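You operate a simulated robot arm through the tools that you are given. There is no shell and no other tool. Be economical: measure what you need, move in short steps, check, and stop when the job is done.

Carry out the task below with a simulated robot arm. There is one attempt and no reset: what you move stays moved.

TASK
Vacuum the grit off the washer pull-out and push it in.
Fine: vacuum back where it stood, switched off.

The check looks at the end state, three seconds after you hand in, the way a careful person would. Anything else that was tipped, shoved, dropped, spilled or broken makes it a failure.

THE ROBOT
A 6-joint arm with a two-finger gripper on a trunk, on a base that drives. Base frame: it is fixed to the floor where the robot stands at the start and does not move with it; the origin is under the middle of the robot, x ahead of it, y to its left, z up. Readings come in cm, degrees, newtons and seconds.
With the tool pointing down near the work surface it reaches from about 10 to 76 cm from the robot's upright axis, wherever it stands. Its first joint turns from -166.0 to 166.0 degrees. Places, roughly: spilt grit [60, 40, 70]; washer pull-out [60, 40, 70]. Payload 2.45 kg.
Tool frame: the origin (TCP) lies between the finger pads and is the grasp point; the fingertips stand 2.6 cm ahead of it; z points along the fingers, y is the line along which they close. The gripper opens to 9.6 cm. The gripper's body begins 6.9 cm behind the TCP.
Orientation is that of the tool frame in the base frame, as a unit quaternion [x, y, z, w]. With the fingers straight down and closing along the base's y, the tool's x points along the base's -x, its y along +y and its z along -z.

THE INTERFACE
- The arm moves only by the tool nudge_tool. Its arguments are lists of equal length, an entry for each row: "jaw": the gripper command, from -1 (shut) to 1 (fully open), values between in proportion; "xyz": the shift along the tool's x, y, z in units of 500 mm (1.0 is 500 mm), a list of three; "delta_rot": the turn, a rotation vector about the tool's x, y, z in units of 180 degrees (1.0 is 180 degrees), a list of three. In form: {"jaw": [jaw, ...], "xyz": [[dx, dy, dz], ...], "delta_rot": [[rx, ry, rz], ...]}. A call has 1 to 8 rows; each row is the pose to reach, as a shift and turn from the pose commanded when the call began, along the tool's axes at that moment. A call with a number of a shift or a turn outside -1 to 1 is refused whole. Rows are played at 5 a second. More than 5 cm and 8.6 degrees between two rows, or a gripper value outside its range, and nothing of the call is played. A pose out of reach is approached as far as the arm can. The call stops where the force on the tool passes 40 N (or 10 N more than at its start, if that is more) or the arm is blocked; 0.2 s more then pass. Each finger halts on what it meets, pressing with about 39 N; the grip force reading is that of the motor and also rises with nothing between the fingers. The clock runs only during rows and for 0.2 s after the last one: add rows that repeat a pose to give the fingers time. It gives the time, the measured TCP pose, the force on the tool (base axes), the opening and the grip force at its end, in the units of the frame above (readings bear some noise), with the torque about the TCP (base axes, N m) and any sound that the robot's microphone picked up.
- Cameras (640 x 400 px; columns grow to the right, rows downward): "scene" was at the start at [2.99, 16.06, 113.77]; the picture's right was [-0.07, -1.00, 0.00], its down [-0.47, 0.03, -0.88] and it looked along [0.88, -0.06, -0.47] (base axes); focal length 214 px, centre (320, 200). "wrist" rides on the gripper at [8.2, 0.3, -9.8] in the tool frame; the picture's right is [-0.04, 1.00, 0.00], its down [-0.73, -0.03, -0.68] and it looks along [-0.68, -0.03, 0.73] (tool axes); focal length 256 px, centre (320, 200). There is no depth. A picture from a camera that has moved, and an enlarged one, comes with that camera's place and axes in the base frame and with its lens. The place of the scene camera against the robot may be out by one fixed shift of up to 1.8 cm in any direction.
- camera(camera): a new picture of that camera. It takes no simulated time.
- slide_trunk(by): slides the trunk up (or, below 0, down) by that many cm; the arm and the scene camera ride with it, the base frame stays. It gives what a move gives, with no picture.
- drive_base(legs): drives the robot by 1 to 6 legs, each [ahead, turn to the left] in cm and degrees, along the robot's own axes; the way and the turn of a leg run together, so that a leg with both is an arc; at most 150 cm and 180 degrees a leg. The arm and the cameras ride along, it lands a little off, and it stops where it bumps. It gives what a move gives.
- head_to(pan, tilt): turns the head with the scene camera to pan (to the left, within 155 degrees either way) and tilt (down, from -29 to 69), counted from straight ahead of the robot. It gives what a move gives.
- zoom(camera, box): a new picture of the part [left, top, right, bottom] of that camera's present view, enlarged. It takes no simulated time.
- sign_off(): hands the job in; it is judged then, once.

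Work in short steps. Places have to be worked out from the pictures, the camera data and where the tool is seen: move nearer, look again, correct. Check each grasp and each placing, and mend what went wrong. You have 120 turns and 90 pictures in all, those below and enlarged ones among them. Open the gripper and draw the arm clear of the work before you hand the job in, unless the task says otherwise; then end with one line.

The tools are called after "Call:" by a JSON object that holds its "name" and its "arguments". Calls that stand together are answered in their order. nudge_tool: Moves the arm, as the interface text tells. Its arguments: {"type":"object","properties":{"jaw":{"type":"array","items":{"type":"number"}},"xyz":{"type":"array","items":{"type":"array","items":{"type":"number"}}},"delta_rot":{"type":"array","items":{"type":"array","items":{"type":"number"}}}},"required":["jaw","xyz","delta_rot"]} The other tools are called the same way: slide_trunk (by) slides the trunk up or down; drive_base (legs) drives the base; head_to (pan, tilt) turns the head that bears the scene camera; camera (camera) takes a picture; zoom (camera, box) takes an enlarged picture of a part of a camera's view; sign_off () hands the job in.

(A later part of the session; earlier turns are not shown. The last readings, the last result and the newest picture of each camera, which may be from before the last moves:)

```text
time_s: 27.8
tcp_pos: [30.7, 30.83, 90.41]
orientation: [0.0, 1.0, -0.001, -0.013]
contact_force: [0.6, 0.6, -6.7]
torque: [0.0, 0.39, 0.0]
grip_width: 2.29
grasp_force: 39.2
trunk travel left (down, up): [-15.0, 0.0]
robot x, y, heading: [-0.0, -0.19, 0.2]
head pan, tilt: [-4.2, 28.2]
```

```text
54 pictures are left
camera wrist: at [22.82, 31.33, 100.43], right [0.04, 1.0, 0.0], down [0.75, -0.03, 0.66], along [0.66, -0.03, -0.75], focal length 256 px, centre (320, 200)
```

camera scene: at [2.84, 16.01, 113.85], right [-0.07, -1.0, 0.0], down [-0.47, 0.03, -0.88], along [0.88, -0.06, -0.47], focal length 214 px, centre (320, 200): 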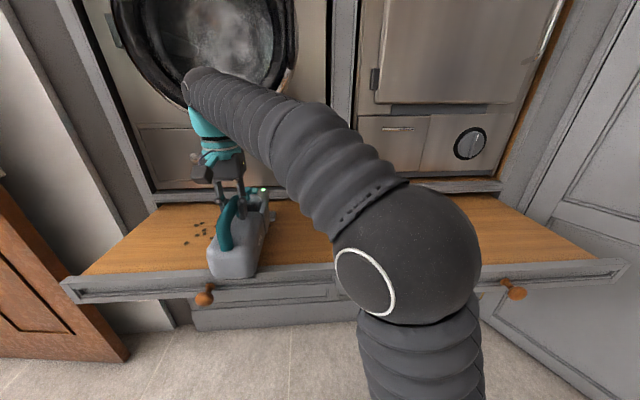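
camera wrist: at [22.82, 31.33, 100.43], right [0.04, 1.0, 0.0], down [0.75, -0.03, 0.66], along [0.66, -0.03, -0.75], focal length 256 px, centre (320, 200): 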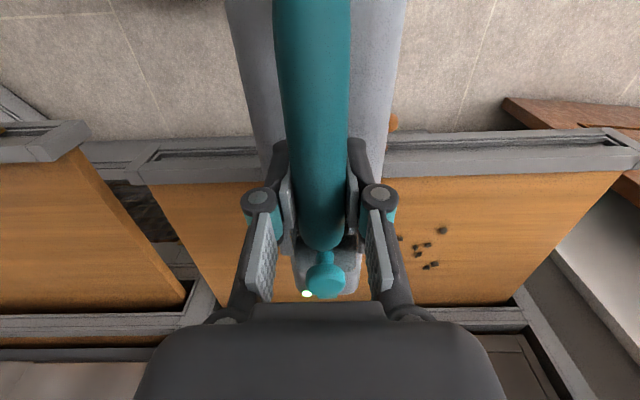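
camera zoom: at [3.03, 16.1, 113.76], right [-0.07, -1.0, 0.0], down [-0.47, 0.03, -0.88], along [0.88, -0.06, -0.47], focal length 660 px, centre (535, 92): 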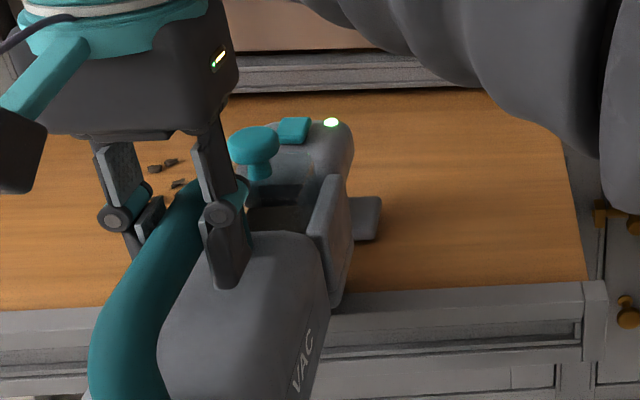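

The nozzle foot is symmetric about the head, and no grit is visible on the swept strip. Next strip: y ≈ 36.5, moving forward, 0.5 cm lower.

Call:
{"name": "nudge_tool", "arguments": {"jaw": [-1, -1, -1, -1, -1, -1, -1, -1], "xyz": [[0, 0.06, 0.006], [0, 0.11, 0.01], [-0.05, 0.11, 0.01], [-0.1, 0.11, 0.01], [-0.15, 0.11, 0.01], [-0.2, 0.11, 0.01], [-0.25, 0.11, 0.01], [-0.28, 0.11, 0.01]], "delta_rot": [[0, 0, 0], [0, 0, 0], [0, 0, 0], [0, 0, 0], [0, 0, 0], [0, 0, 0], [0, 0, 0], [0, 0, 0]]}}

Call:
{"name": "zoom", "arguments": {"camera": "scene", "box": [110, 170, 350, 300]}}

Call:
{"name": "camera", "arguments": {"camera": "wrist"}}

```text
time_s: 29.6
tcp_pos: [44.73, 36.36, 89.8]
orientation: [0.0, 1.0, -0.001, -0.014]
contact_force: [-0.5, -0.2, -8.0]
torque: [0.02, 0.37, 0.0]
grip_width: 2.3
grasp_force: 39.2
trunk travel left (down, up): [-15.0, 0.0]
robot x, y, heading: [0.03, 0.27, 0.1]
head pan, tilt: [-4.2, 28.2]
```

```text
2.67 times, centred on (230, 235) of scene
camera zoom: at [3.0, 16.1, 113.77], right [-0.07, -1.0, 0.0], down [-0.47, 0.03, -0.88], along [0.88, -0.06, -0.47], focal length 572 px, centre (560, 107)
```

zoom: 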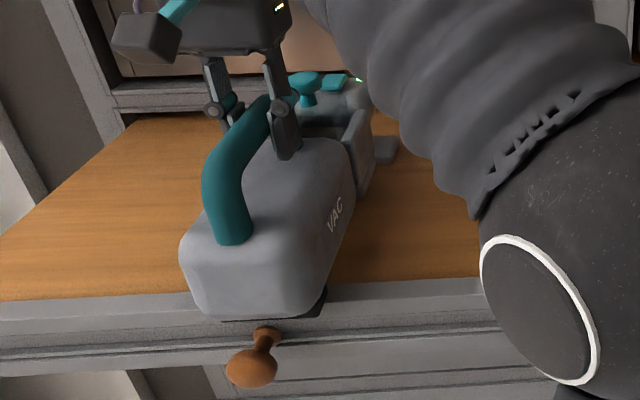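

```text
52 pictures are left
camera wrist: at [36.83, 36.7, 99.72], right [0.04, 1.0, 0.0], down [0.75, -0.03, 0.66], along [0.66, -0.03, -0.75], focal length 256 px, centre (320, 200)
```

wrist: 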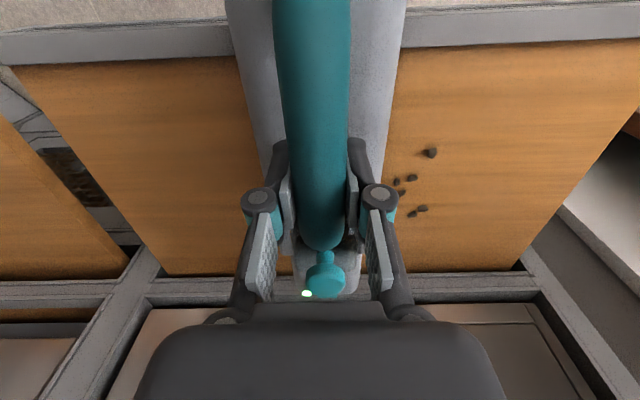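

The suction works; remaining grit is only at y 46–53. Next strip backward at y ≈ 42, then forward at 47.5.

Call:
{"name": "nudge_tool", "arguments": {"jaw": [-1, -1, -1, -1, -1, -1, -1, -1], "xyz": [[0, 0.06, 0], [0, 0.11, 0], [0.05, 0.11, 0], [0.1, 0.11, 0], [0.15, 0.11, 0], [0.2, 0.11, 0], [0.25, 0.11, 0], [0.28, 0.11, 0]], "delta_rot": [[0, 0, 0], [0, 0, 0], [0, 0, 0], [0, 0, 0], [0, 0, 0], [0, 0, 0], [0, 0, 0], [0, 0, 0]]}}

Call:
{"name": "nudge_tool", "arguments": {"jaw": [-1, -1, -1, -1, -1, -1, -1, -1], "xyz": [[0, 0.06, 0], [0, 0.11, 0], [-0.05, 0.11, 0], [-0.1, 0.11, 0], [-0.15, 0.11, 0], [-0.2, 0.11, 0], [-0.25, 0.11, 0], [-0.28, 0.11, 0]], "delta_rot": [[0, 0, 0], [0, 0, 0], [0, 0, 0], [0, 0, 0], [0, 0, 0], [0, 0, 0], [0, 0, 0], [0, 0, 0]]}}

Call:
{"name": "camera", "arguments": {"camera": "scene"}}

Call:
{"name": "camera", "arguments": {"camera": "wrist"}}

```text
time_s: 31.4
tcp_pos: [30.5, 41.8, 89.9]
orientation: [0.001, 1.0, 0.0, -0.012]
contact_force: [0.2, -0.9, -8.0]
torque: [0.03, 0.4, 0.01]
grip_width: 2.3
grasp_force: 38.8
trunk travel left (down, up): [-15.0, 0.0]
robot x, y, heading: [-0.32, -0.03, 0.1]
head pan, tilt: [-4.2, 28.2]
```

```text
time_s: 33.2
tcp_pos: [44.65, 47.32, 89.63]
orientation: [0.0, 1.0, -0.001, -0.011]
contact_force: [-1.1, 3.0, 6.7]
torque: [0.06, -0.43, -0.1]
grip_width: 2.3
grasp_force: 39.1
trunk travel left (down, up): [-15.0, 0.0]
robot x, y, heading: [-0.05, 0.27, 0.3]
head pan, tilt: [-4.2, 28.2]
```

```text
51 pictures are left
camera scene: at [2.95, 16.08, 113.79], right [-0.07, -1.0, 0.0], down [-0.47, 0.03, -0.88], along [0.88, -0.06, -0.47], focal length 214 px, centre (320, 200)
```

scene: 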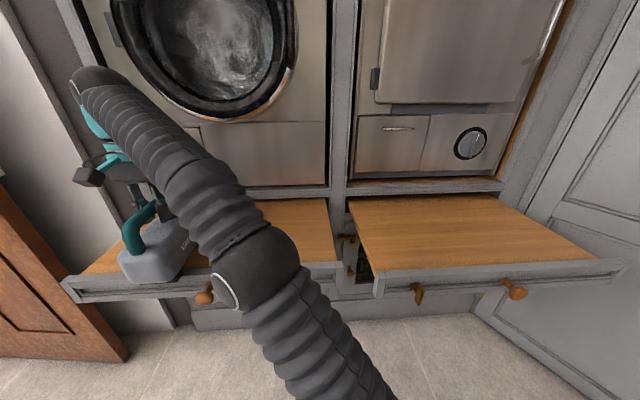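

```text
50 pictures are left
camera wrist: at [36.71, 47.71, 99.62], right [0.04, 1.0, 0.0], down [0.75, -0.03, 0.66], along [0.66, -0.03, -0.75], focal length 256 px, centre (320, 200)
```

wrist: 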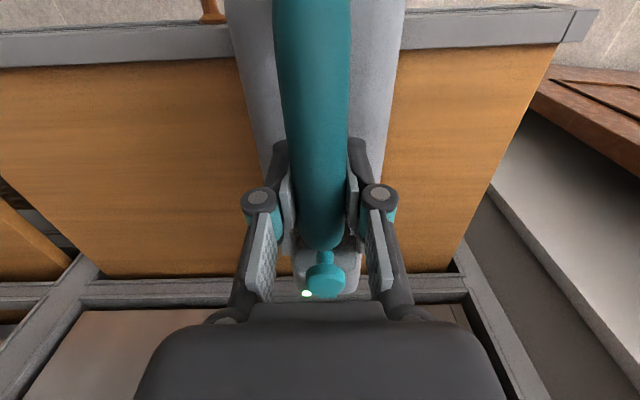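

No visible grit remains; one more strip at y ≈ 51.5 backward covers the left edge (board edge is ≈58).

Call:
{"name": "nudge_tool", "arguments": {"jaw": [-1, -1, -1, -1, -1, -1, -1, -1], "xyz": [[0, 0.04, -0.004], [0, 0.08, -0.004], [0.05, 0.08, -0.004], [0.1, 0.08, -0.004], [0.15, 0.08, -0.004], [0.2, 0.08, -0.004], [0.25, 0.08, -0.004], [0.28, 0.08, -0.004]], "delta_rot": [[0, 0, 0], [0, 0, 0], [0, 0, 0], [0, 0, 0], [0, 0, 0], [0, 0, 0], [0, 0, 0], [0, 0, 0]]}}

Call:
{"name": "nudge_tool", "arguments": {"jaw": [-1, -1, -1, -1, -1, -1, -1, -1], "xyz": [[0, 0, -0.06], [-0.05, -0.08, -0.08], [-0.1, -0.16, -0.08], [-0.15, -0.24, -0.08], [-0.19, -0.32, -0.08], [-0.19, -0.41, -0.08], [-0.19, -0.5, -0.08], [-0.19, -0.58, -0.08]], "delta_rot": [[0, 0, 0], [0, 0, 0], [0, 0, 0], [0, 0, 0], [0, 0, 0], [0, 0, 0], [0, 0, 0], [0, 0, 0]]}}

Call:
{"name": "camera", "arguments": {"camera": "scene"}}

Call:
{"name": "camera", "arguments": {"camera": "wrist"}}

```text
time_s: 33.7
tcp_pos: [43.89, 49.13, 89.41]
orientation: [0.002, 1.0, 0.005, -0.007]
contact_force: [-2.7, 1.0, 14.3]
torque: [0.18, 0.41, 0.21]
grip_width: 2.33
grasp_force: 38.9
out of reach, approached as far as the arm can: row 1, 2
trunk travel left (down, up): [-15.0, 0.0]
robot x, y, heading: [0.09, -0.11, -0.2]
head pan, tilt: [-4.2, 28.2]
stopped in row 2: the force on the tool passed its limit at 74 N (the readings are from after the stop); the commanded pose is now the measured one
```

```text
time_s: 35.5
tcp_pos: [53.66, 20.08, 92.89]
orientation: [0.002, 1.0, 0.003, -0.007]
contact_force: [-9.6, -2.2, -6.0]
torque: [-0.07, 0.58, -0.11]
grip_width: 2.28
grasp_force: 38.4
out of reach, approached as far as the arm can: row 1, 2, 3, 4
trunk travel left (down, up): [-15.0, 0.0]
robot x, y, heading: [0.1, 0.05, -0.4]
head pan, tilt: [-4.2, 28.2]
```

```text
49 pictures are left
camera scene: at [3.01, 16.08, 113.77], right [-0.08, -1.0, 0.0], down [-0.47, 0.04, -0.88], along [0.88, -0.07, -0.47], focal length 214 px, centre (320, 200)
```

scene: 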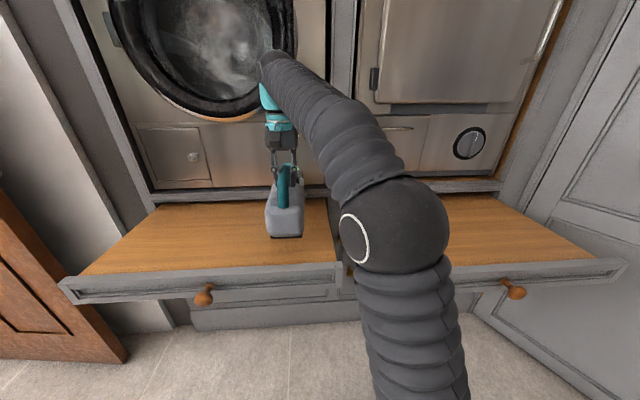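

```text
48 pictures are left
camera wrist: at [45.61, 20.29, 102.9], right [0.04, 1.0, 0.01], down [0.74, -0.04, 0.67], along [0.67, -0.03, -0.75], focal length 256 px, centre (320, 200)
```

wrist: 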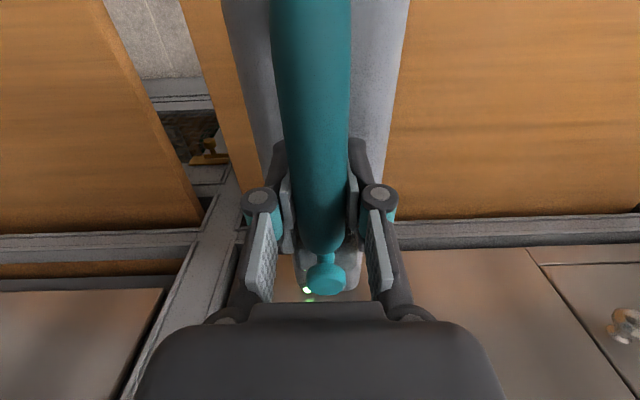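

The first call stopped on force (reach limit), so the second went too far ahead and the nozzle now touches the front (−9.6 N). I should not batch dependent moves; pull straight back.

Call:
{"name": "nudge_tool", "arguments": {"jaw": [-1, -1, -1, -1], "xyz": [[0.04, 0, 0], [0.1, 0, 0], [0.18, 0, 0], [0.26, 0, 0]], "delta_rot": [[0, 0, 0], [0, 0, 0], [0, 0, 0], [0, 0, 0]]}}

Call:
{"name": "camera", "arguments": {"camera": "scene"}}

Call:
{"name": "camera", "arguments": {"camera": "wrist"}}

```text
time_s: 36.5
tcp_pos: [40.51, 20.25, 92.82]
orientation: [0.003, 1.0, 0.003, -0.009]
contact_force: [1.5, -1.3, -8.4]
torque: [-0.01, 0.42, -0.03]
grip_width: 2.31
grasp_force: 38.8
trunk travel left (down, up): [-15.0, 0.0]
robot x, y, heading: [-0.19, 0.06, -0.5]
head pan, tilt: [-4.2, 28.2]
```

```text
47 pictures are left
camera scene: at [3.12, 16.08, 113.76], right [-0.08, -1.0, 0.0], down [-0.47, 0.04, -0.88], along [0.88, -0.07, -0.47], focal length 214 px, centre (320, 200)
```

scene: 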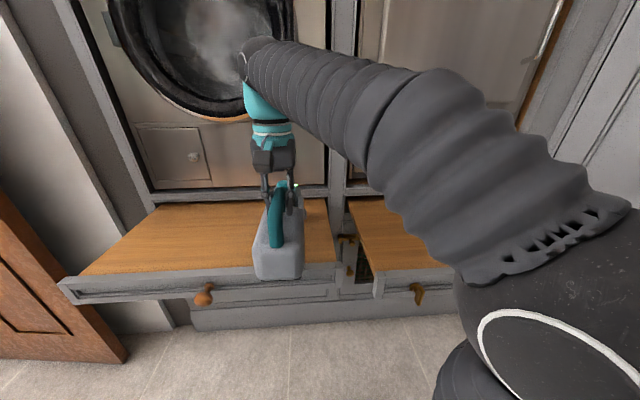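

```text
46 pictures are left
camera wrist: at [32.59, 20.54, 102.81], right [0.04, 1.0, 0.01], down [0.75, -0.04, 0.67], along [0.67, -0.03, -0.75], focal length 256 px, centre (320, 200)
```

wrist: 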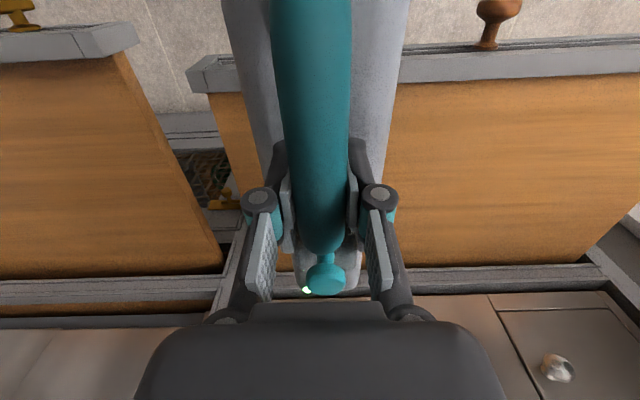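

The vacuum is free and rigid in the grip. I zoom on the board to confirm it's clean.

Call:
{"name": "zoom", "arguments": {"camera": "scene", "box": [60, 190, 350, 300]}}

Call:
{"name": "zoom", "arguments": {"camera": "wrist", "box": [360, 60, 640, 290]}}

```text
2.21 times, centred on (205, 245) of scene
camera zoom: at [3.12, 16.08, 113.76], right [-0.08, -1.0, 0.0], down [-0.47, 0.04, -0.88], along [0.88, -0.07, -0.47], focal length 473 px, centre (574, 101)
```

zoom: 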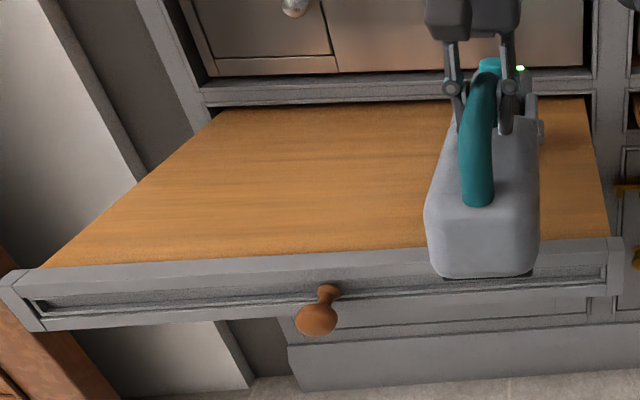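

```text
1.74 times, centred on (500, 175) of wrist
camera zoom: at [32.59, 20.54, 102.81], right [0.04, 1.0, 0.01], down [0.75, -0.04, 0.67], along [0.67, -0.03, -0.75], focal length 445 px, centre (7, 244)
```

zoom: 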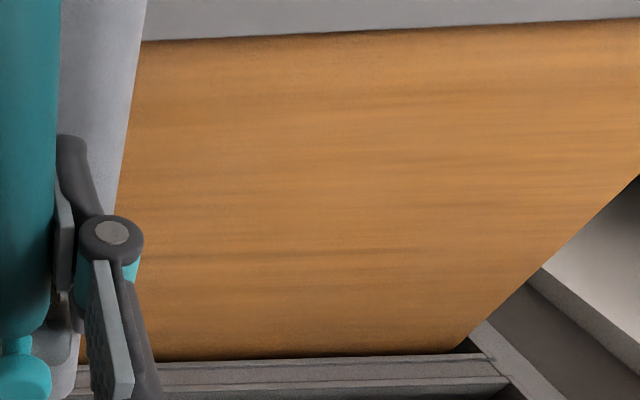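

The board is clean where visible. Now I carry the vacuum back to the dryer side, restoring upright orientation.

Call:
{"name": "nudge_tool", "arguments": {"jaw": [-1, -1, -1, -1, -1, -1, -1, -1], "xyz": [[0, -0.07, -0.01], [0, -0.165, -0.01], [0, -0.26, -0.01], [0, -0.355, -0.01], [0, -0.45, -0.01], [0, -0.545, -0.01], [0, -0.64, -0.01], [0, -0.735, -0.01]], "delta_rot": [[0.0019, -0.0057, -0.0019], [0.0019, -0.0057, -0.0019], [0.0019, -0.0057, -0.0019], [0.0019, -0.0057, -0.0019], [0.0019, -0.0057, -0.0019], [0.0019, -0.0057, -0.0019], [0.0019, -0.0057, -0.0019], [0.0019, -0.0057, -0.0019]]}}

Call:
{"name": "camera", "arguments": {"camera": "wrist"}}

Call:
{"name": "camera", "arguments": {"camera": "scene"}}

```text
time_s: 38.3
tcp_pos: [40.3, -16.59, 93.04]
orientation: [-0.001, 1.0, 0.0, 0.001]
contact_force: [-0.4, 0.1, -6.5]
torque: [0.0, 0.34, 0.01]
grip_width: 2.29
grasp_force: 38.6
trunk travel left (down, up): [-15.0, 0.0]
robot x, y, heading: [-0.27, -0.14, -0.4]
head pan, tilt: [-4.2, 28.2]
```

```text
43 pictures are left
camera wrist: at [32.2, -16.31, 102.87], right [0.04, 1.0, 0.0], down [0.73, -0.03, 0.68], along [0.68, -0.03, -0.73], focal length 256 px, centre (320, 200)
```

wrist: 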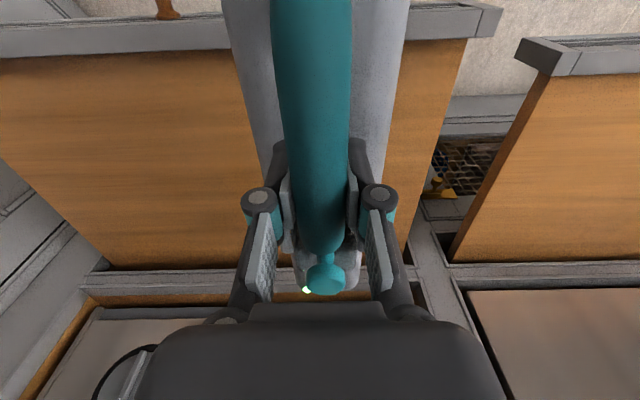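

```text
42 pictures are left
camera scene: at [3.07, 16.07, 113.77], right [-0.08, -1.0, 0.0], down [-0.47, 0.04, -0.88], along [0.88, -0.07, -0.47], focal length 214 px, centre (320, 200)
```

scene: 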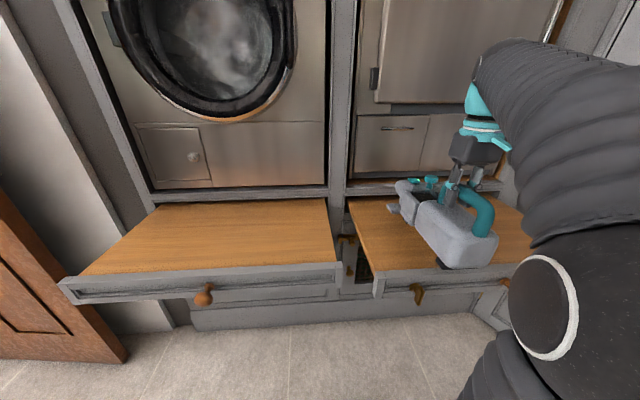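

The vacuum shifted slightly in the grip (about 1 cm up, nose ~2° down). I level it with a 2° pitch and move above its original spot, then lower.

Call:
{"name": "nudge_tool", "arguments": {"jaw": [-1, -1, -1, -1, -1], "xyz": [[0, -0.049, 0], [-0.05, -0.049, 0.0], [-0.1, -0.049, 0.02], [-0.134, -0.049, 0.05], [-0.134, -0.049, 0.065]], "delta_rot": [[0, -0.005, 0], [0, -0.011, 0], [0, -0.011, 0], [0, -0.011, 0], [0, -0.011, 0]]}}

Call:
{"name": "zoom", "arguments": {"camera": "scene", "box": [375, 170, 485, 275]}}

```text
time_s: 39.5
tcp_pos: [47.07, -19.07, 90.09]
orientation: [-0.001, 1.0, 0.0, 0.017]
contact_force: [0.1, -0.3, -7.4]
torque: [-0.01, 0.36, -0.01]
grip_width: 2.29
grasp_force: 39.2
trunk travel left (down, up): [-15.0, 0.0]
robot x, y, heading: [-0.06, -0.2, -0.1]
head pan, tilt: [-4.2, 28.2]
```

```text
3.81 times, centred on (430, 222) of scene
camera zoom: at [3.07, 16.03, 113.77], right [-0.08, -1.0, 0.0], down [-0.47, 0.04, -0.88], along [0.88, -0.07, -0.47], focal length 817 px, centre (-99, 114)
```

zoom: 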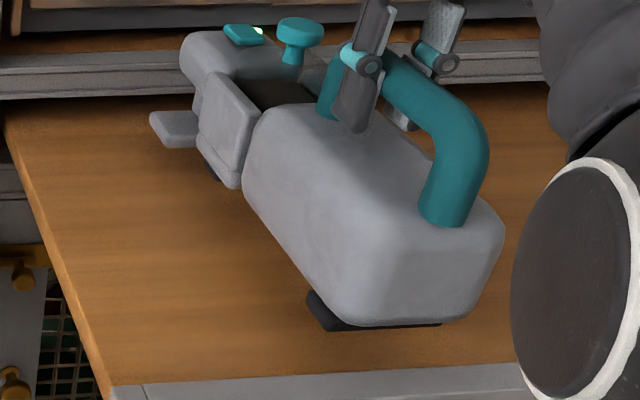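

Hovering above its spot. I lower in small steps to contact.

Call:
{"name": "nudge_tool", "arguments": {"jaw": [-1, -1, -1], "xyz": [[0, 0, 0.014], [0, 0, 0.026], [0, 0, 0.036]], "delta_rot": [[0, 0, 0], [0, 0, 0], [0, 0, 0]]}}

Call:
{"name": "zoom", "arguments": {"camera": "scene", "box": [375, 170, 485, 275]}}

```text
time_s: 40.3
tcp_pos: [47.16, -18.87, 88.17]
orientation: [-0.001, 1.0, 0.001, 0.019]
contact_force: [0.0, 0.3, -7.8]
torque: [0.03, 0.37, 0.0]
grip_width: 2.28
grasp_force: 39.4
trunk travel left (down, up): [-15.0, 0.0]
robot x, y, heading: [0.32, -0.28, -0.4]
head pan, tilt: [-4.2, 28.2]
```

```text
3.81 times, centred on (430, 222) of scene
camera zoom: at [3.08, 16.03, 113.77], right [-0.08, -1.0, 0.0], down [-0.47, 0.04, -0.88], along [0.88, -0.07, -0.47], focal length 817 px, centre (-99, 114)
```

zoom: 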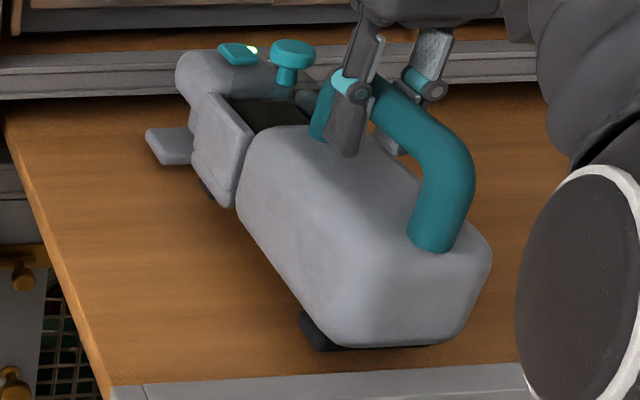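

It's ~1 cm above the board and yawed ~2.5° (front too far left). I correct the yaw and lower further.

Call:
{"name": "nudge_tool", "arguments": {"jaw": [-1, -1, -1, -1], "xyz": [[0, 0, 0], [0, -0.002, 0.006], [0, -0.002, 0.012], [0, -0.002, 0.016]], "delta_rot": [[0, 0, 0.014], [0, 0, 0.014], [0, 0, 0.014], [0, 0, 0.014]]}}

Call:
{"name": "zoom", "arguments": {"camera": "scene", "box": [375, 170, 485, 275]}}

```text
time_s: 41.3
tcp_pos: [47.08, -19.03, 87.42]
orientation: [0.021, 1.0, 0.002, 0.017]
contact_force: [0.0, 0.3, -6.8]
torque: [-0.03, 0.31, -0.02]
grip_width: 2.29
grasp_force: 38.4
trunk travel left (down, up): [-15.0, 0.0]
robot x, y, heading: [-0.22, -0.09, -0.2]
head pan, tilt: [-4.2, 28.2]
```

```text
3.81 times, centred on (430, 222) of scene
camera zoom: at [3.07, 16.03, 113.77], right [-0.08, -1.0, 0.0], down [-0.47, 0.04, -0.88], along [0.88, -0.07, -0.47], focal length 817 px, centre (-99, 114)
```

zoom: 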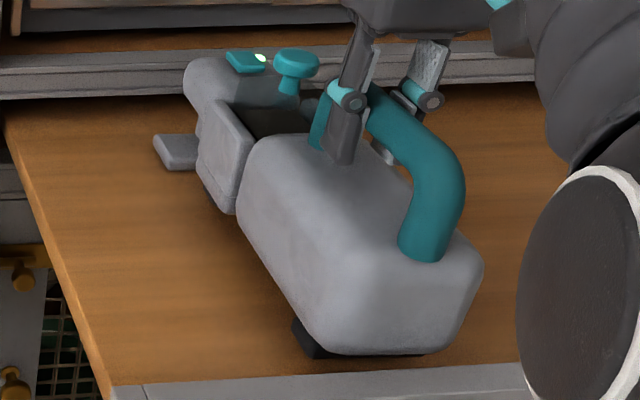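

Nearly exact. A 0.25 cm shift right, then lower to contact.

Call:
{"name": "nudge_tool", "arguments": {"jaw": [-1, -1, -1], "xyz": [[0, -0.005, 0], [0, -0.005, 0.005], [0, -0.005, 0.009]], "delta_rot": [[0, 0, 0], [0, 0, 0], [0, 0, 0]]}}

```text
time_s: 42.1
tcp_pos: [47.27, -19.41, 86.9]
orientation: [0.021, 1.0, 0.0, 0.02]
contact_force: [-2.0, 2.7, 6.2]
torque: [-0.15, -0.8, 0.17]
grip_width: 2.3
grasp_force: 38.3
trunk travel left (down, up): [-15.0, 0.0]
robot x, y, heading: [0.06, 0.07, -0.3]
head pan, tilt: [-4.2, 28.2]
```

Contact with the board (weight now borne). Open the jaw.

Call:
{"name": "nudge_tool", "arguments": {"jaw": [-0.6, -0.2, 0.4, 1, 1], "xyz": [[0, 0, -0.004], [0, 0, -0.004], [0, 0, -0.004], [0, 0, -0.004], [0, 0, -0.004]], "delta_rot": [[0, 0, 0], [0, 0, 0], [0, 0, 0], [0, 0, 0], [0, 0, 0]]}}

Call:
{"name": "zoom", "arguments": {"camera": "scene", "box": [375, 170, 485, 275]}}

Call:
{"name": "camera", "arguments": {"camera": "wrist"}}

```text
time_s: 43.3
tcp_pos: [47.15, -19.21, 87.06]
orientation: [0.021, 1.0, 0.0, 0.018]
contact_force: [-0.4, -0.2, -0.1]
torque: [0.03, 0.0, -0.01]
grip_width: 9.6
grasp_force: 0.1
trunk travel left (down, up): [-15.0, 0.0]
robot x, y, heading: [-0.16, -0.25, -0.3]
head pan, tilt: [-4.2, 28.2]
```

```text
3.81 times, centred on (430, 222) of scene
camera zoom: at [3.05, 16.04, 113.77], right [-0.08, -1.0, 0.0], down [-0.47, 0.04, -0.88], along [0.88, -0.07, -0.47], focal length 817 px, centre (-99, 114)
```

zoom: 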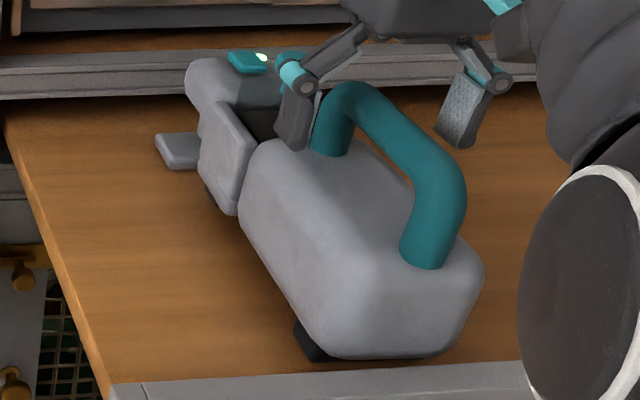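

```text
37 pictures are left
camera wrist: at [38.71, -18.59, 96.63], right [0.08, 1.0, 0.0], down [0.71, -0.06, 0.7], along [0.7, -0.06, -0.71], focal length 256 px, centre (320, 200)
```

wrist: 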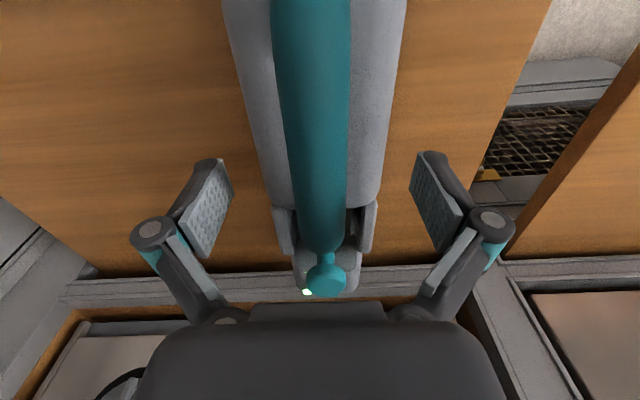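

The vacuum stands within a few mm of its original position. I lift straight up, straighten, and close the fingers.

Call:
{"name": "nudge_tool", "arguments": {"jaw": [1, 1, 0.3, -0.4, -1], "xyz": [[0, 0, -0.06], [0, 0, -0.12], [0, 0.02, -0.18], [0, 0.06, -0.19], [0, 0.1, -0.19]], "delta_rot": [[0, 0, 0], [0, 0, 0], [0, 0.006, -0.007], [0, 0.0115, -0.0134], [0, 0.0115, -0.0134]]}}

```text
time_s: 44.5
tcp_pos: [47.04, -14.13, 96.62]
orientation: [0.001, 1.0, 0.0, 0.0]
contact_force: [1.1, -0.3, 0.8]
torque: [0.04, -0.02, 0.01]
grip_width: 0.0
grasp_force: 28.4
trunk travel left (down, up): [-15.0, 0.0]
robot x, y, heading: [0.21, -0.03, -0.3]
head pan, tilt: [-4.2, 28.2]
```

Approach the tab again around the knob's left side.

Call:
{"name": "nudge_tool", "arguments": {"jaw": [-1, -1, -1, -1, -1, -1, -1], "xyz": [[-0.09, 0.007, 0.032], [-0.17, 0.013, 0.082], [-0.25, 0.013, 0.122], [-0.329, -0.007, 0.148], [-0.377, -0.057, 0.154], [-0.377, -0.115, 0.156], [-0.377, -0.115, 0.156]], "delta_rot": [[0, 0, 0], [0, 0, 0], [0, 0, 0], [0, 0, 0], [0, 0, 0], [0, 0, 0], [0, 0, 0]]}}

Call:
{"name": "zoom", "arguments": {"camera": "wrist", "box": [220, 60, 420, 260]}}

```text
time_s: 46.1
tcp_pos: [65.75, -20.21, 88.58]
orientation: [0.001, 1.0, 0.0, 0.001]
contact_force: [0.1, -0.5, 0.1]
torque: [-0.01, 0.01, 0.02]
grip_width: 0.0
grasp_force: 29.2
trunk travel left (down, up): [-15.0, 0.0]
robot x, y, heading: [-0.37, 0.33, -0.3]
head pan, tilt: [-4.2, 28.2]
```

```text
2.00 times, centred on (320, 160) of wrist
camera zoom: at [57.54, -19.84, 98.36], right [0.04, 1.0, 0.0], down [0.73, -0.03, 0.68], along [0.68, -0.03, -0.73], focal length 512 px, centre (320, 280)
```

zoom: 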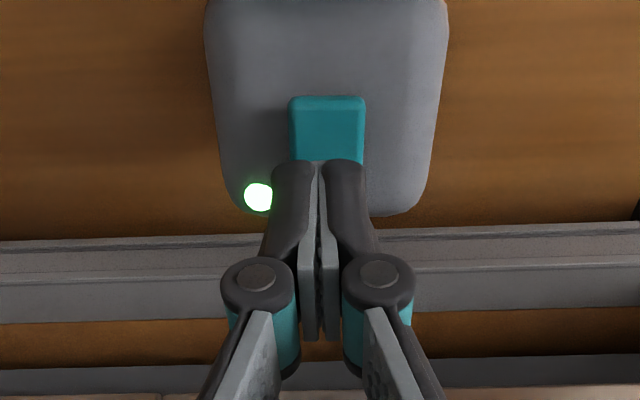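

Aligned. Pressing down to where it clicked before.

Call:
{"name": "nudge_tool", "arguments": {"jaw": [-1, -1, -1, -1, -1, -1], "xyz": [[0, 0.005, 0.02], [0, 0.005, 0.04], [0, 0.005, 0.05], [0, 0.005, 0.056], [0, 0.005, 0.062], [0, 0.005, 0.065]], "delta_rot": [[0, 0, 0], [0, 0, 0], [0, 0, 0], [0, 0, 0], [0, 0, 0], [0, 0, 0]]}}

Call:
{"name": "zoom", "arguments": {"camera": "wrist", "box": [220, 60, 420, 260]}}

```text
time_s: 47.5
tcp_pos: [65.74, -19.92, 85.62]
orientation: [0.0, 1.0, 0.001, 0.001]
contact_force: [1.0, -0.3, 8.7]
torque: [0.0, -0.11, -0.01]
grip_width: 0.59
grasp_force: 28.6
trunk travel left (down, up): [-15.0, 0.0]
robot x, y, heading: [-0.06, -0.06, 0.2]
head pan, tilt: [-4.2, 28.2]
```

```text
2.00 times, centred on (320, 160) of wrist
camera zoom: at [57.7, -19.52, 95.4], right [0.04, 1.0, 0.0], down [0.73, -0.03, 0.68], along [0.68, -0.03, -0.73], focal length 512 px, centre (320, 280)
```

zoom: 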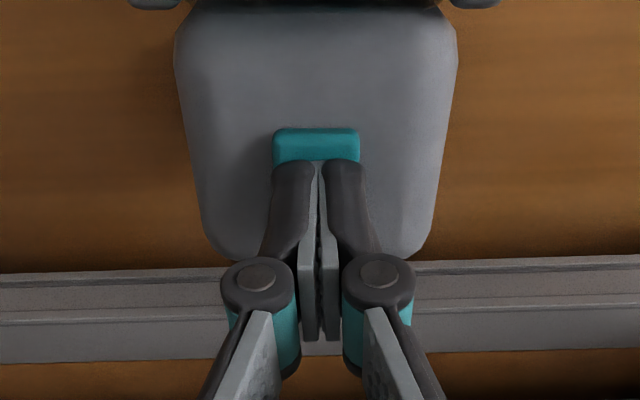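

The light is off. I lift off and retreat by the same route, then check the vacuum's place.

Call:
{"name": "nudge_tool", "arguments": {"jaw": [-1, -1, -1, -1, -1, -1], "xyz": [[0, 0, -0.03], [0, 0, -0.065], [0.01, 0.06, -0.07], [0.05, 0.12, -0.08], [0.13, 0.13, -0.11], [0.21, 0.13, -0.16]], "delta_rot": [[0, 0, 0], [0, 0, 0], [0, 0, 0], [0, 0, 0], [0, 0, 0], [0, 0, 0]]}}

Call:
{"name": "nudge_tool", "arguments": {"jaw": [-1, -1, -1, -1, -1, -1], "xyz": [[0.08, 0.05, -0.03], [0.17, 0.07, -0.04], [0.26, 0.09, -0.04], [0.35, 0.1, -0.04], [0.4, 0.16, -0.04], [0.4, 0.24, -0.04]], "delta_rot": [[0, 0, 0], [0, 0, 0], [0, 0, 0], [0, 0, 0], [0, 0, 0], [0, 0, 0]]}}

Call:
{"name": "camera", "arguments": {"camera": "scene"}}

Call:
{"name": "camera", "arguments": {"camera": "wrist"}}

```text
time_s: 48.9
tcp_pos: [55.54, -13.25, 93.35]
orientation: [0.0, 1.0, 0.001, -0.002]
contact_force: [1.0, 0.2, -0.7]
torque: [0.01, 0.06, 0.0]
grip_width: 0.03
grasp_force: 28.7
trunk travel left (down, up): [-15.0, 0.0]
robot x, y, heading: [0.04, 0.06, -0.4]
head pan, tilt: [-4.2, 28.2]
```

```text
time_s: 50.3
tcp_pos: [35.46, -1.17, 95.67]
orientation: [0.0, 1.0, 0.002, 0.0]
contact_force: [-0.6, -0.1, -0.4]
torque: [-0.05, 0.0, 0.0]
grip_width: 0.03
grasp_force: 28.7
trunk travel left (down, up): [-15.0, 0.0]
robot x, y, heading: [-0.15, -0.29, -0.1]
head pan, tilt: [-4.2, 28.2]
```

```text
34 pictures are left
camera scene: at [3.05, 16.04, 113.77], right [-0.08, -1.0, 0.0], down [-0.47, 0.04, -0.88], along [0.88, -0.07, -0.47], focal length 214 px, centre (320, 200)
```

scene: 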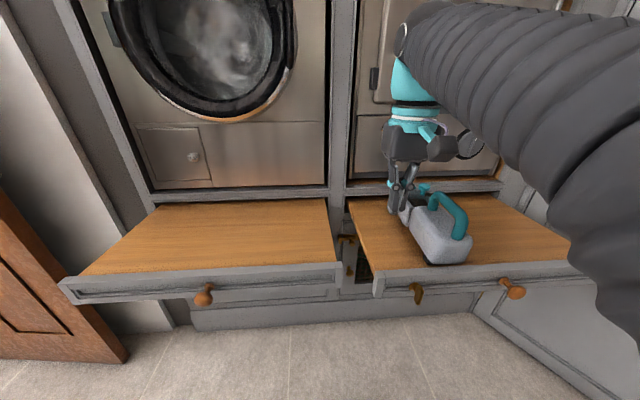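

```text
33 pictures are left
camera wrist: at [27.42, -0.84, 105.5], right [0.04, 1.0, 0.0], down [0.73, -0.03, 0.68], along [0.68, -0.03, -0.73], focal length 256 px, centre (320, 200)
```

wrist: 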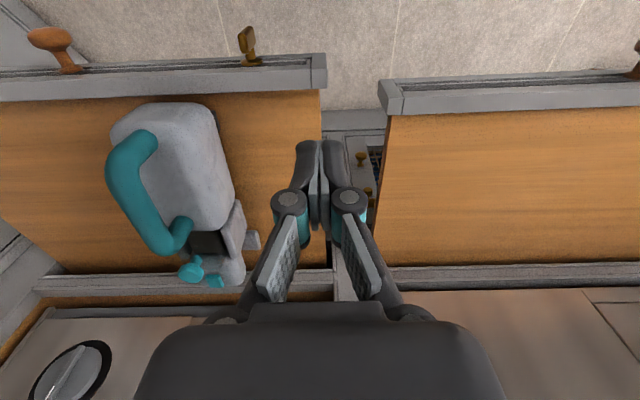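

Vacuum is back, off. Washer board looks clean; now I move the closed gripper to in front of the washer pull-out's panel (knob at y≈35, I'll push at y≈28).

Call:
{"name": "nudge_tool", "arguments": {"jaw": [-1, -1, -1, -1, -1, -1, -1], "xyz": [[0.02, 0.08, 0], [0.04, 0.17, 0], [0.04, 0.26, 0], [0.04, 0.35, 0], [0.04, 0.44, 0], [0.04, 0.53, 0], [0.04, 0.59, 0]], "delta_rot": [[0, 0, 0], [0, 0, 0], [0, 0, 0], [0, 0, 0], [0, 0, 0], [0, 0, 0], [0, 0, 0]]}}

Call:
{"name": "camera", "arguments": {"camera": "wrist"}}

Call:
{"name": "camera", "arguments": {"camera": "scene"}}

```text
time_s: 51.9
tcp_pos: [33.3, 28.19, 95.69]
orientation: [0.0, 1.0, 0.001, 0.0]
contact_force: [-0.6, 1.2, -0.2]
torque: [0.03, -0.04, 0.01]
grip_width: 0.01
grasp_force: 28.6
trunk travel left (down, up): [-15.0, 0.0]
robot x, y, heading: [0.09, 0.16, -0.3]
head pan, tilt: [-4.2, 28.2]
```

```text
32 pictures are left
camera wrist: at [25.27, 28.64, 105.54], right [0.04, 1.0, 0.0], down [0.73, -0.03, 0.68], along [0.68, -0.03, -0.73], focal length 256 px, centre (320, 200)
```

wrist: 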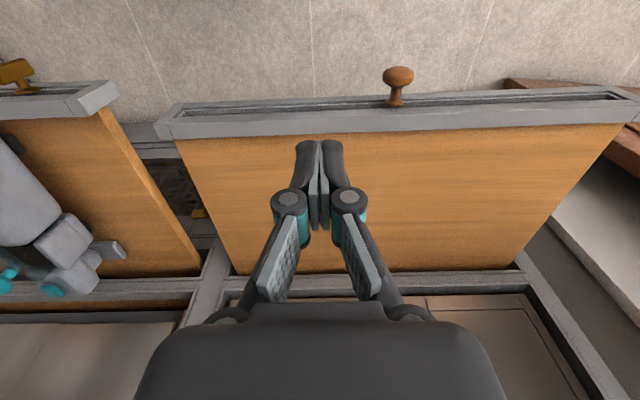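

```text
31 pictures are left
camera scene: at [3.04, 16.04, 113.77], right [-0.08, -1.0, 0.0], down [-0.47, 0.04, -0.88], along [0.88, -0.07, -0.47], focal length 214 px, centre (320, 200)
```

scene: 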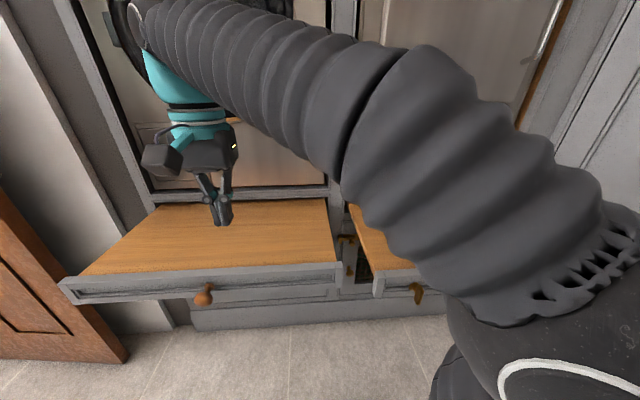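

The panel front is at x ≈ 40 and the cabinet face at ≈ 73, so the final push is near the reach limit. I tilt the tool 45° forward so the fingertips lead.

Call:
{"name": "nudge_tool", "arguments": {"jaw": [-1, -1, -1, -1, -1, -1], "xyz": [[0, 0, 0], [0, 0, 0], [0, 0, 0], [0, 0, 0], [0, 0, 0], [0, 0, 0]], "delta_rot": [[0, -0.042, 0], [0, -0.084, 0], [0, -0.126, 0], [0, -0.168, 0], [0, -0.21, 0], [0, -0.25, 0]]}}

Call:
{"name": "camera", "arguments": {"camera": "scene"}}

Call:
{"name": "camera", "arguments": {"camera": "wrist"}}

```text
time_s: 53.3
tcp_pos: [33.46, 28.24, 95.68]
orientation: [0.0, 0.924, 0.001, 0.383]
contact_force: [-0.1, 0.1, 0.3]
torque: [-0.03, 0.03, -0.04]
grip_width: 0.02
grasp_force: 28.7
trunk travel left (down, up): [-15.0, 0.0]
robot x, y, heading: [-0.17, 0.08, -0.3]
head pan, tilt: [-4.2, 28.2]
```

```text
30 pictures are left
camera scene: at [3.05, 16.06, 113.77], right [-0.08, -1.0, 0.0], down [-0.47, 0.04, -0.88], along [0.88, -0.07, -0.47], focal length 214 px, centre (320, 200)
```

scene: 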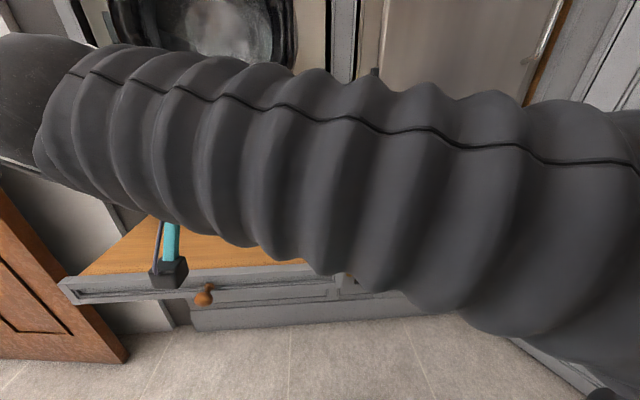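

```text
29 pictures are left
camera wrist: at [20.71, 28.53, 96.76], right [0.03, 1.0, 0.03], down [0.04, -0.03, 1.0], along [1.0, -0.03, -0.04], focal length 256 px, centre (320, 200)
```

wrist: 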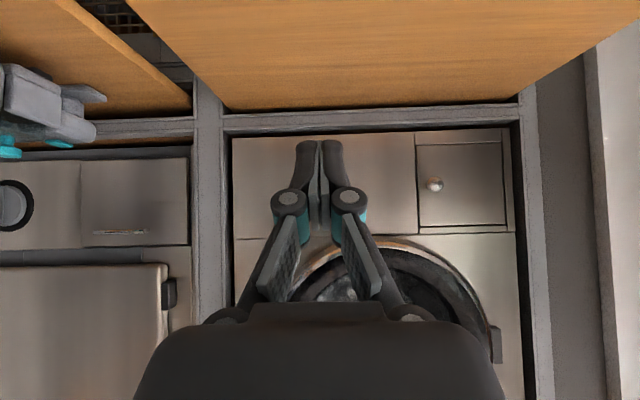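

The wrist camera is now level. I descend halfway vertically in front of the panel and check the arm's posture.

Call:
{"name": "nudge_tool", "arguments": {"jaw": [-1, -1, -1], "xyz": [[0.06, 0, 0.06], [0.12, 0, 0.12], [0.17, 0, 0.17]], "delta_rot": [[0, 0, 0], [0, 0, 0], [0, 0, 0]]}}

Call:
{"name": "camera", "arguments": {"camera": "scene"}}

Call:
{"name": "camera", "arguments": {"camera": "wrist"}}

```text
time_s: 54.1
tcp_pos: [33.24, 28.09, 83.58]
orientation: [0.001, 0.924, 0.001, 0.382]
contact_force: [0.0, 0.1, -0.9]
torque: [-0.02, 0.01, -0.01]
grip_width: 0.0
grasp_force: 28.6
trunk travel left (down, up): [-15.0, 0.0]
robot x, y, heading: [-0.24, -0.11, -0.1]
head pan, tilt: [-4.2, 28.2]
```

```text
28 pictures are left
camera scene: at [3.04, 16.05, 113.78], right [-0.08, -1.0, 0.0], down [-0.47, 0.04, -0.88], along [0.88, -0.07, -0.47], focal length 214 px, centre (320, 200)
```

scene: 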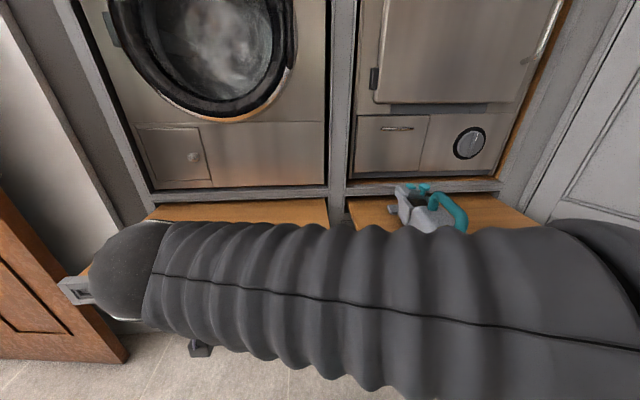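

```text
27 pictures are left
camera wrist: at [20.61, 28.38, 84.79], right [0.03, 1.0, 0.03], down [0.04, -0.03, 1.0], along [1.0, -0.03, -0.04], focal length 256 px, centre (320, 200)
```

wrist: 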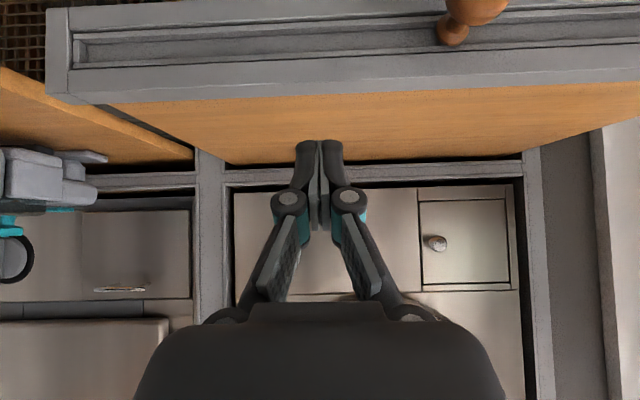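

Estimates now put the panel's front at x ≈ 39, z ≈ 69–75. I descend until the tips are at about z 72.

Call:
{"name": "nudge_tool", "arguments": {"jaw": [-1, -1, -1], "xyz": [[0.05, 0, 0.05], [0.1, 0, 0.1], [0.138, 0, 0.138]], "delta_rot": [[0, 0, 0], [0, 0, 0], [0, 0, 0]]}}

Call:
{"name": "camera", "arguments": {"camera": "wrist"}}

Call:
{"name": "camera", "arguments": {"camera": "scene"}}

```text
time_s: 54.9
tcp_pos: [33.3, 28.19, 73.92]
orientation: [0.001, 0.924, 0.0, 0.383]
contact_force: [-0.5, -0.6, -0.1]
torque: [0.01, 0.01, 0.04]
grip_width: 0.01
grasp_force: 28.2
trunk travel left (down, up): [-15.0, 0.0]
robot x, y, heading: [0.07, -0.0, -0.2]
head pan, tilt: [-4.2, 28.2]
```

```text
26 pictures are left
camera wrist: at [20.65, 28.57, 75.11], right [0.03, 1.0, 0.03], down [0.04, -0.03, 1.0], along [1.0, -0.03, -0.04], focal length 256 px, centre (320, 200)
```

wrist: 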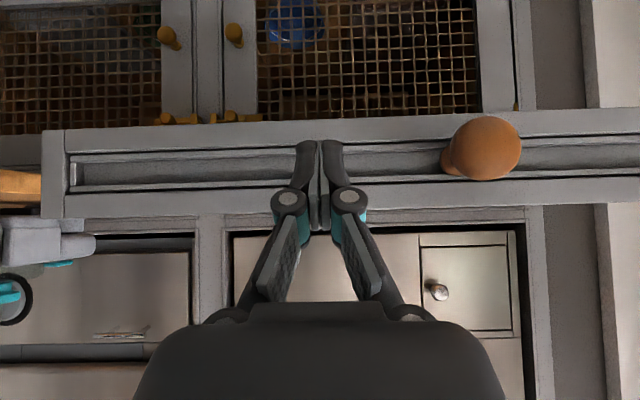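

```text
25 pictures are left
camera scene: at [3.04, 16.05, 113.78], right [-0.08, -1.0, 0.0], down [-0.47, 0.04, -0.88], along [0.88, -0.07, -0.47], focal length 214 px, centre (320, 200)
```

scene: 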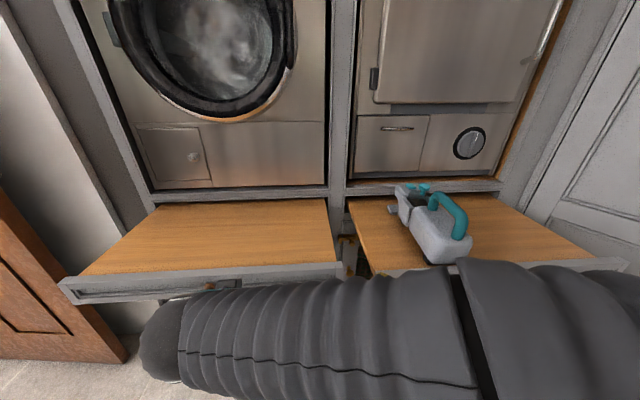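

Fingertips are right in front of the panel's face at mid height, clear of the knob. I push forward in the first stretch.

Call:
{"name": "nudge_tool", "arguments": {"jaw": [-1, -1, -1, -1, -1], "xyz": [[-0.03, 0, 0.03], [-0.06, 0, 0.06], [-0.09, 0, 0.09], [-0.12, 0, 0.12], [-0.15, 0, 0.15]], "delta_rot": [[0, 0, 0], [0, 0, 0], [0, 0, 0], [0, 0, 0], [0, 0, 0]]}}

Call:
{"name": "camera", "arguments": {"camera": "wrist"}}

Call:
{"name": "camera", "arguments": {"camera": "scene"}}

```text
time_s: 56.1
tcp_pos: [43.97, 28.27, 73.74]
orientation: [0.0, 0.924, 0.001, 0.382]
contact_force: [-0.3, 0.2, -0.3]
torque: [0.03, -0.04, 0.02]
grip_width: 0.0
grasp_force: 28.3
trunk travel left (down, up): [-15.0, 0.0]
robot x, y, heading: [0.13, 0.28, 0.1]
head pan, tilt: [-4.2, 28.2]
```

```text
24 pictures are left
camera wrist: at [31.36, 28.63, 74.97], right [0.03, 1.0, 0.03], down [0.04, -0.03, 1.0], along [1.0, -0.03, -0.04], focal length 256 px, centre (320, 200)
```

wrist: 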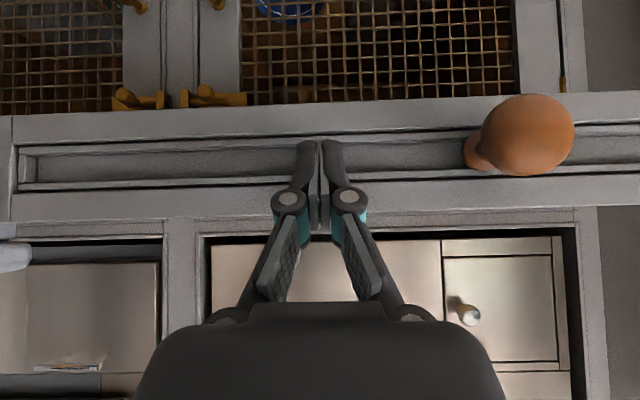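

```text
23 pictures are left
camera scene: at [3.04, 16.05, 113.77], right [-0.08, -1.0, 0.0], down [-0.47, 0.04, -0.88], along [0.88, -0.07, -0.47], focal length 214 px, centre (320, 200)
```

scene: 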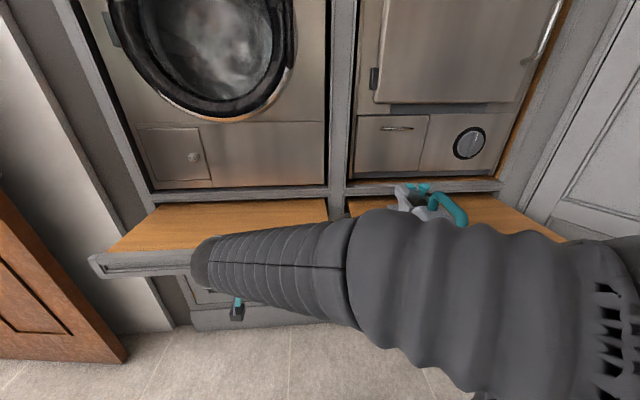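

The panel slides in with little force. Continue.

Call:
{"name": "nudge_tool", "arguments": {"jaw": [-1, -1, -1, -1, -1], "xyz": [[-0.03, 0, 0.03], [-0.06, 0, 0.06], [-0.09, 0, 0.09], [-0.12, 0, 0.12], [-0.15, 0, 0.15]], "delta_rot": [[0, 0, 0], [0, 0, 0], [0, 0, 0], [0, 0, 0], [0, 0, 0]]}}

Call:
{"name": "camera", "arguments": {"camera": "wrist"}}

Call:
{"name": "camera", "arguments": {"camera": "scene"}}

```text
time_s: 57.3
tcp_pos: [54.56, 28.11, 73.92]
orientation: [0.001, 0.924, 0.0, 0.384]
contact_force: [-0.2, 0.3, -0.5]
torque: [-0.01, -0.03, 0.0]
grip_width: 0.0
grasp_force: 28.7
trunk travel left (down, up): [-15.0, 0.0]
robot x, y, heading: [0.08, -0.33, -0.1]
head pan, tilt: [-4.2, 28.2]
```

```text
22 pictures are left
camera wrist: at [42.02, 28.5, 75.13], right [0.03, 1.0, 0.03], down [0.04, -0.03, 1.0], along [1.0, -0.03, -0.04], focal length 256 px, centre (320, 200)
```

wrist: 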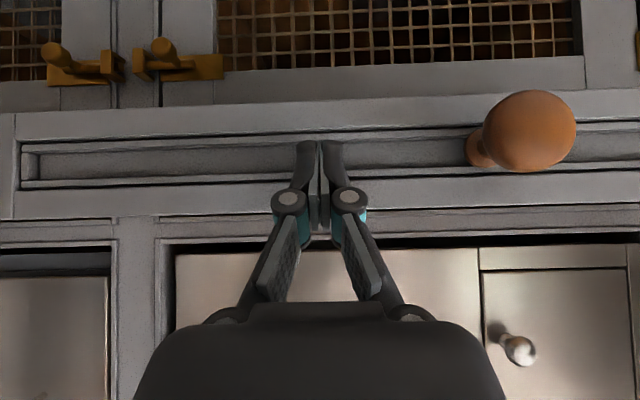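

```text
21 pictures are left
camera scene: at [3.05, 16.06, 113.77], right [-0.08, -1.0, 0.0], down [-0.47, 0.04, -0.88], along [0.88, -0.07, -0.47], focal length 214 px, centre (320, 200)
```

scene: 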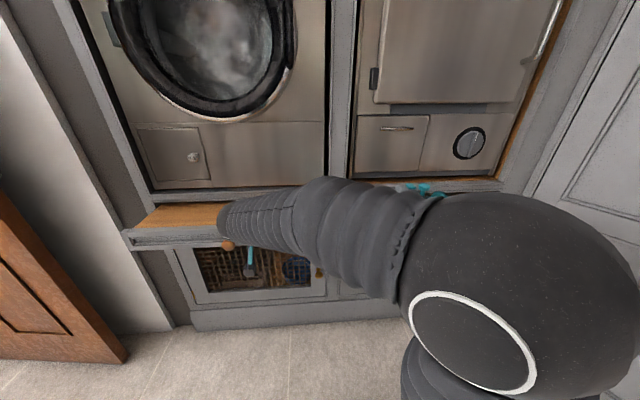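

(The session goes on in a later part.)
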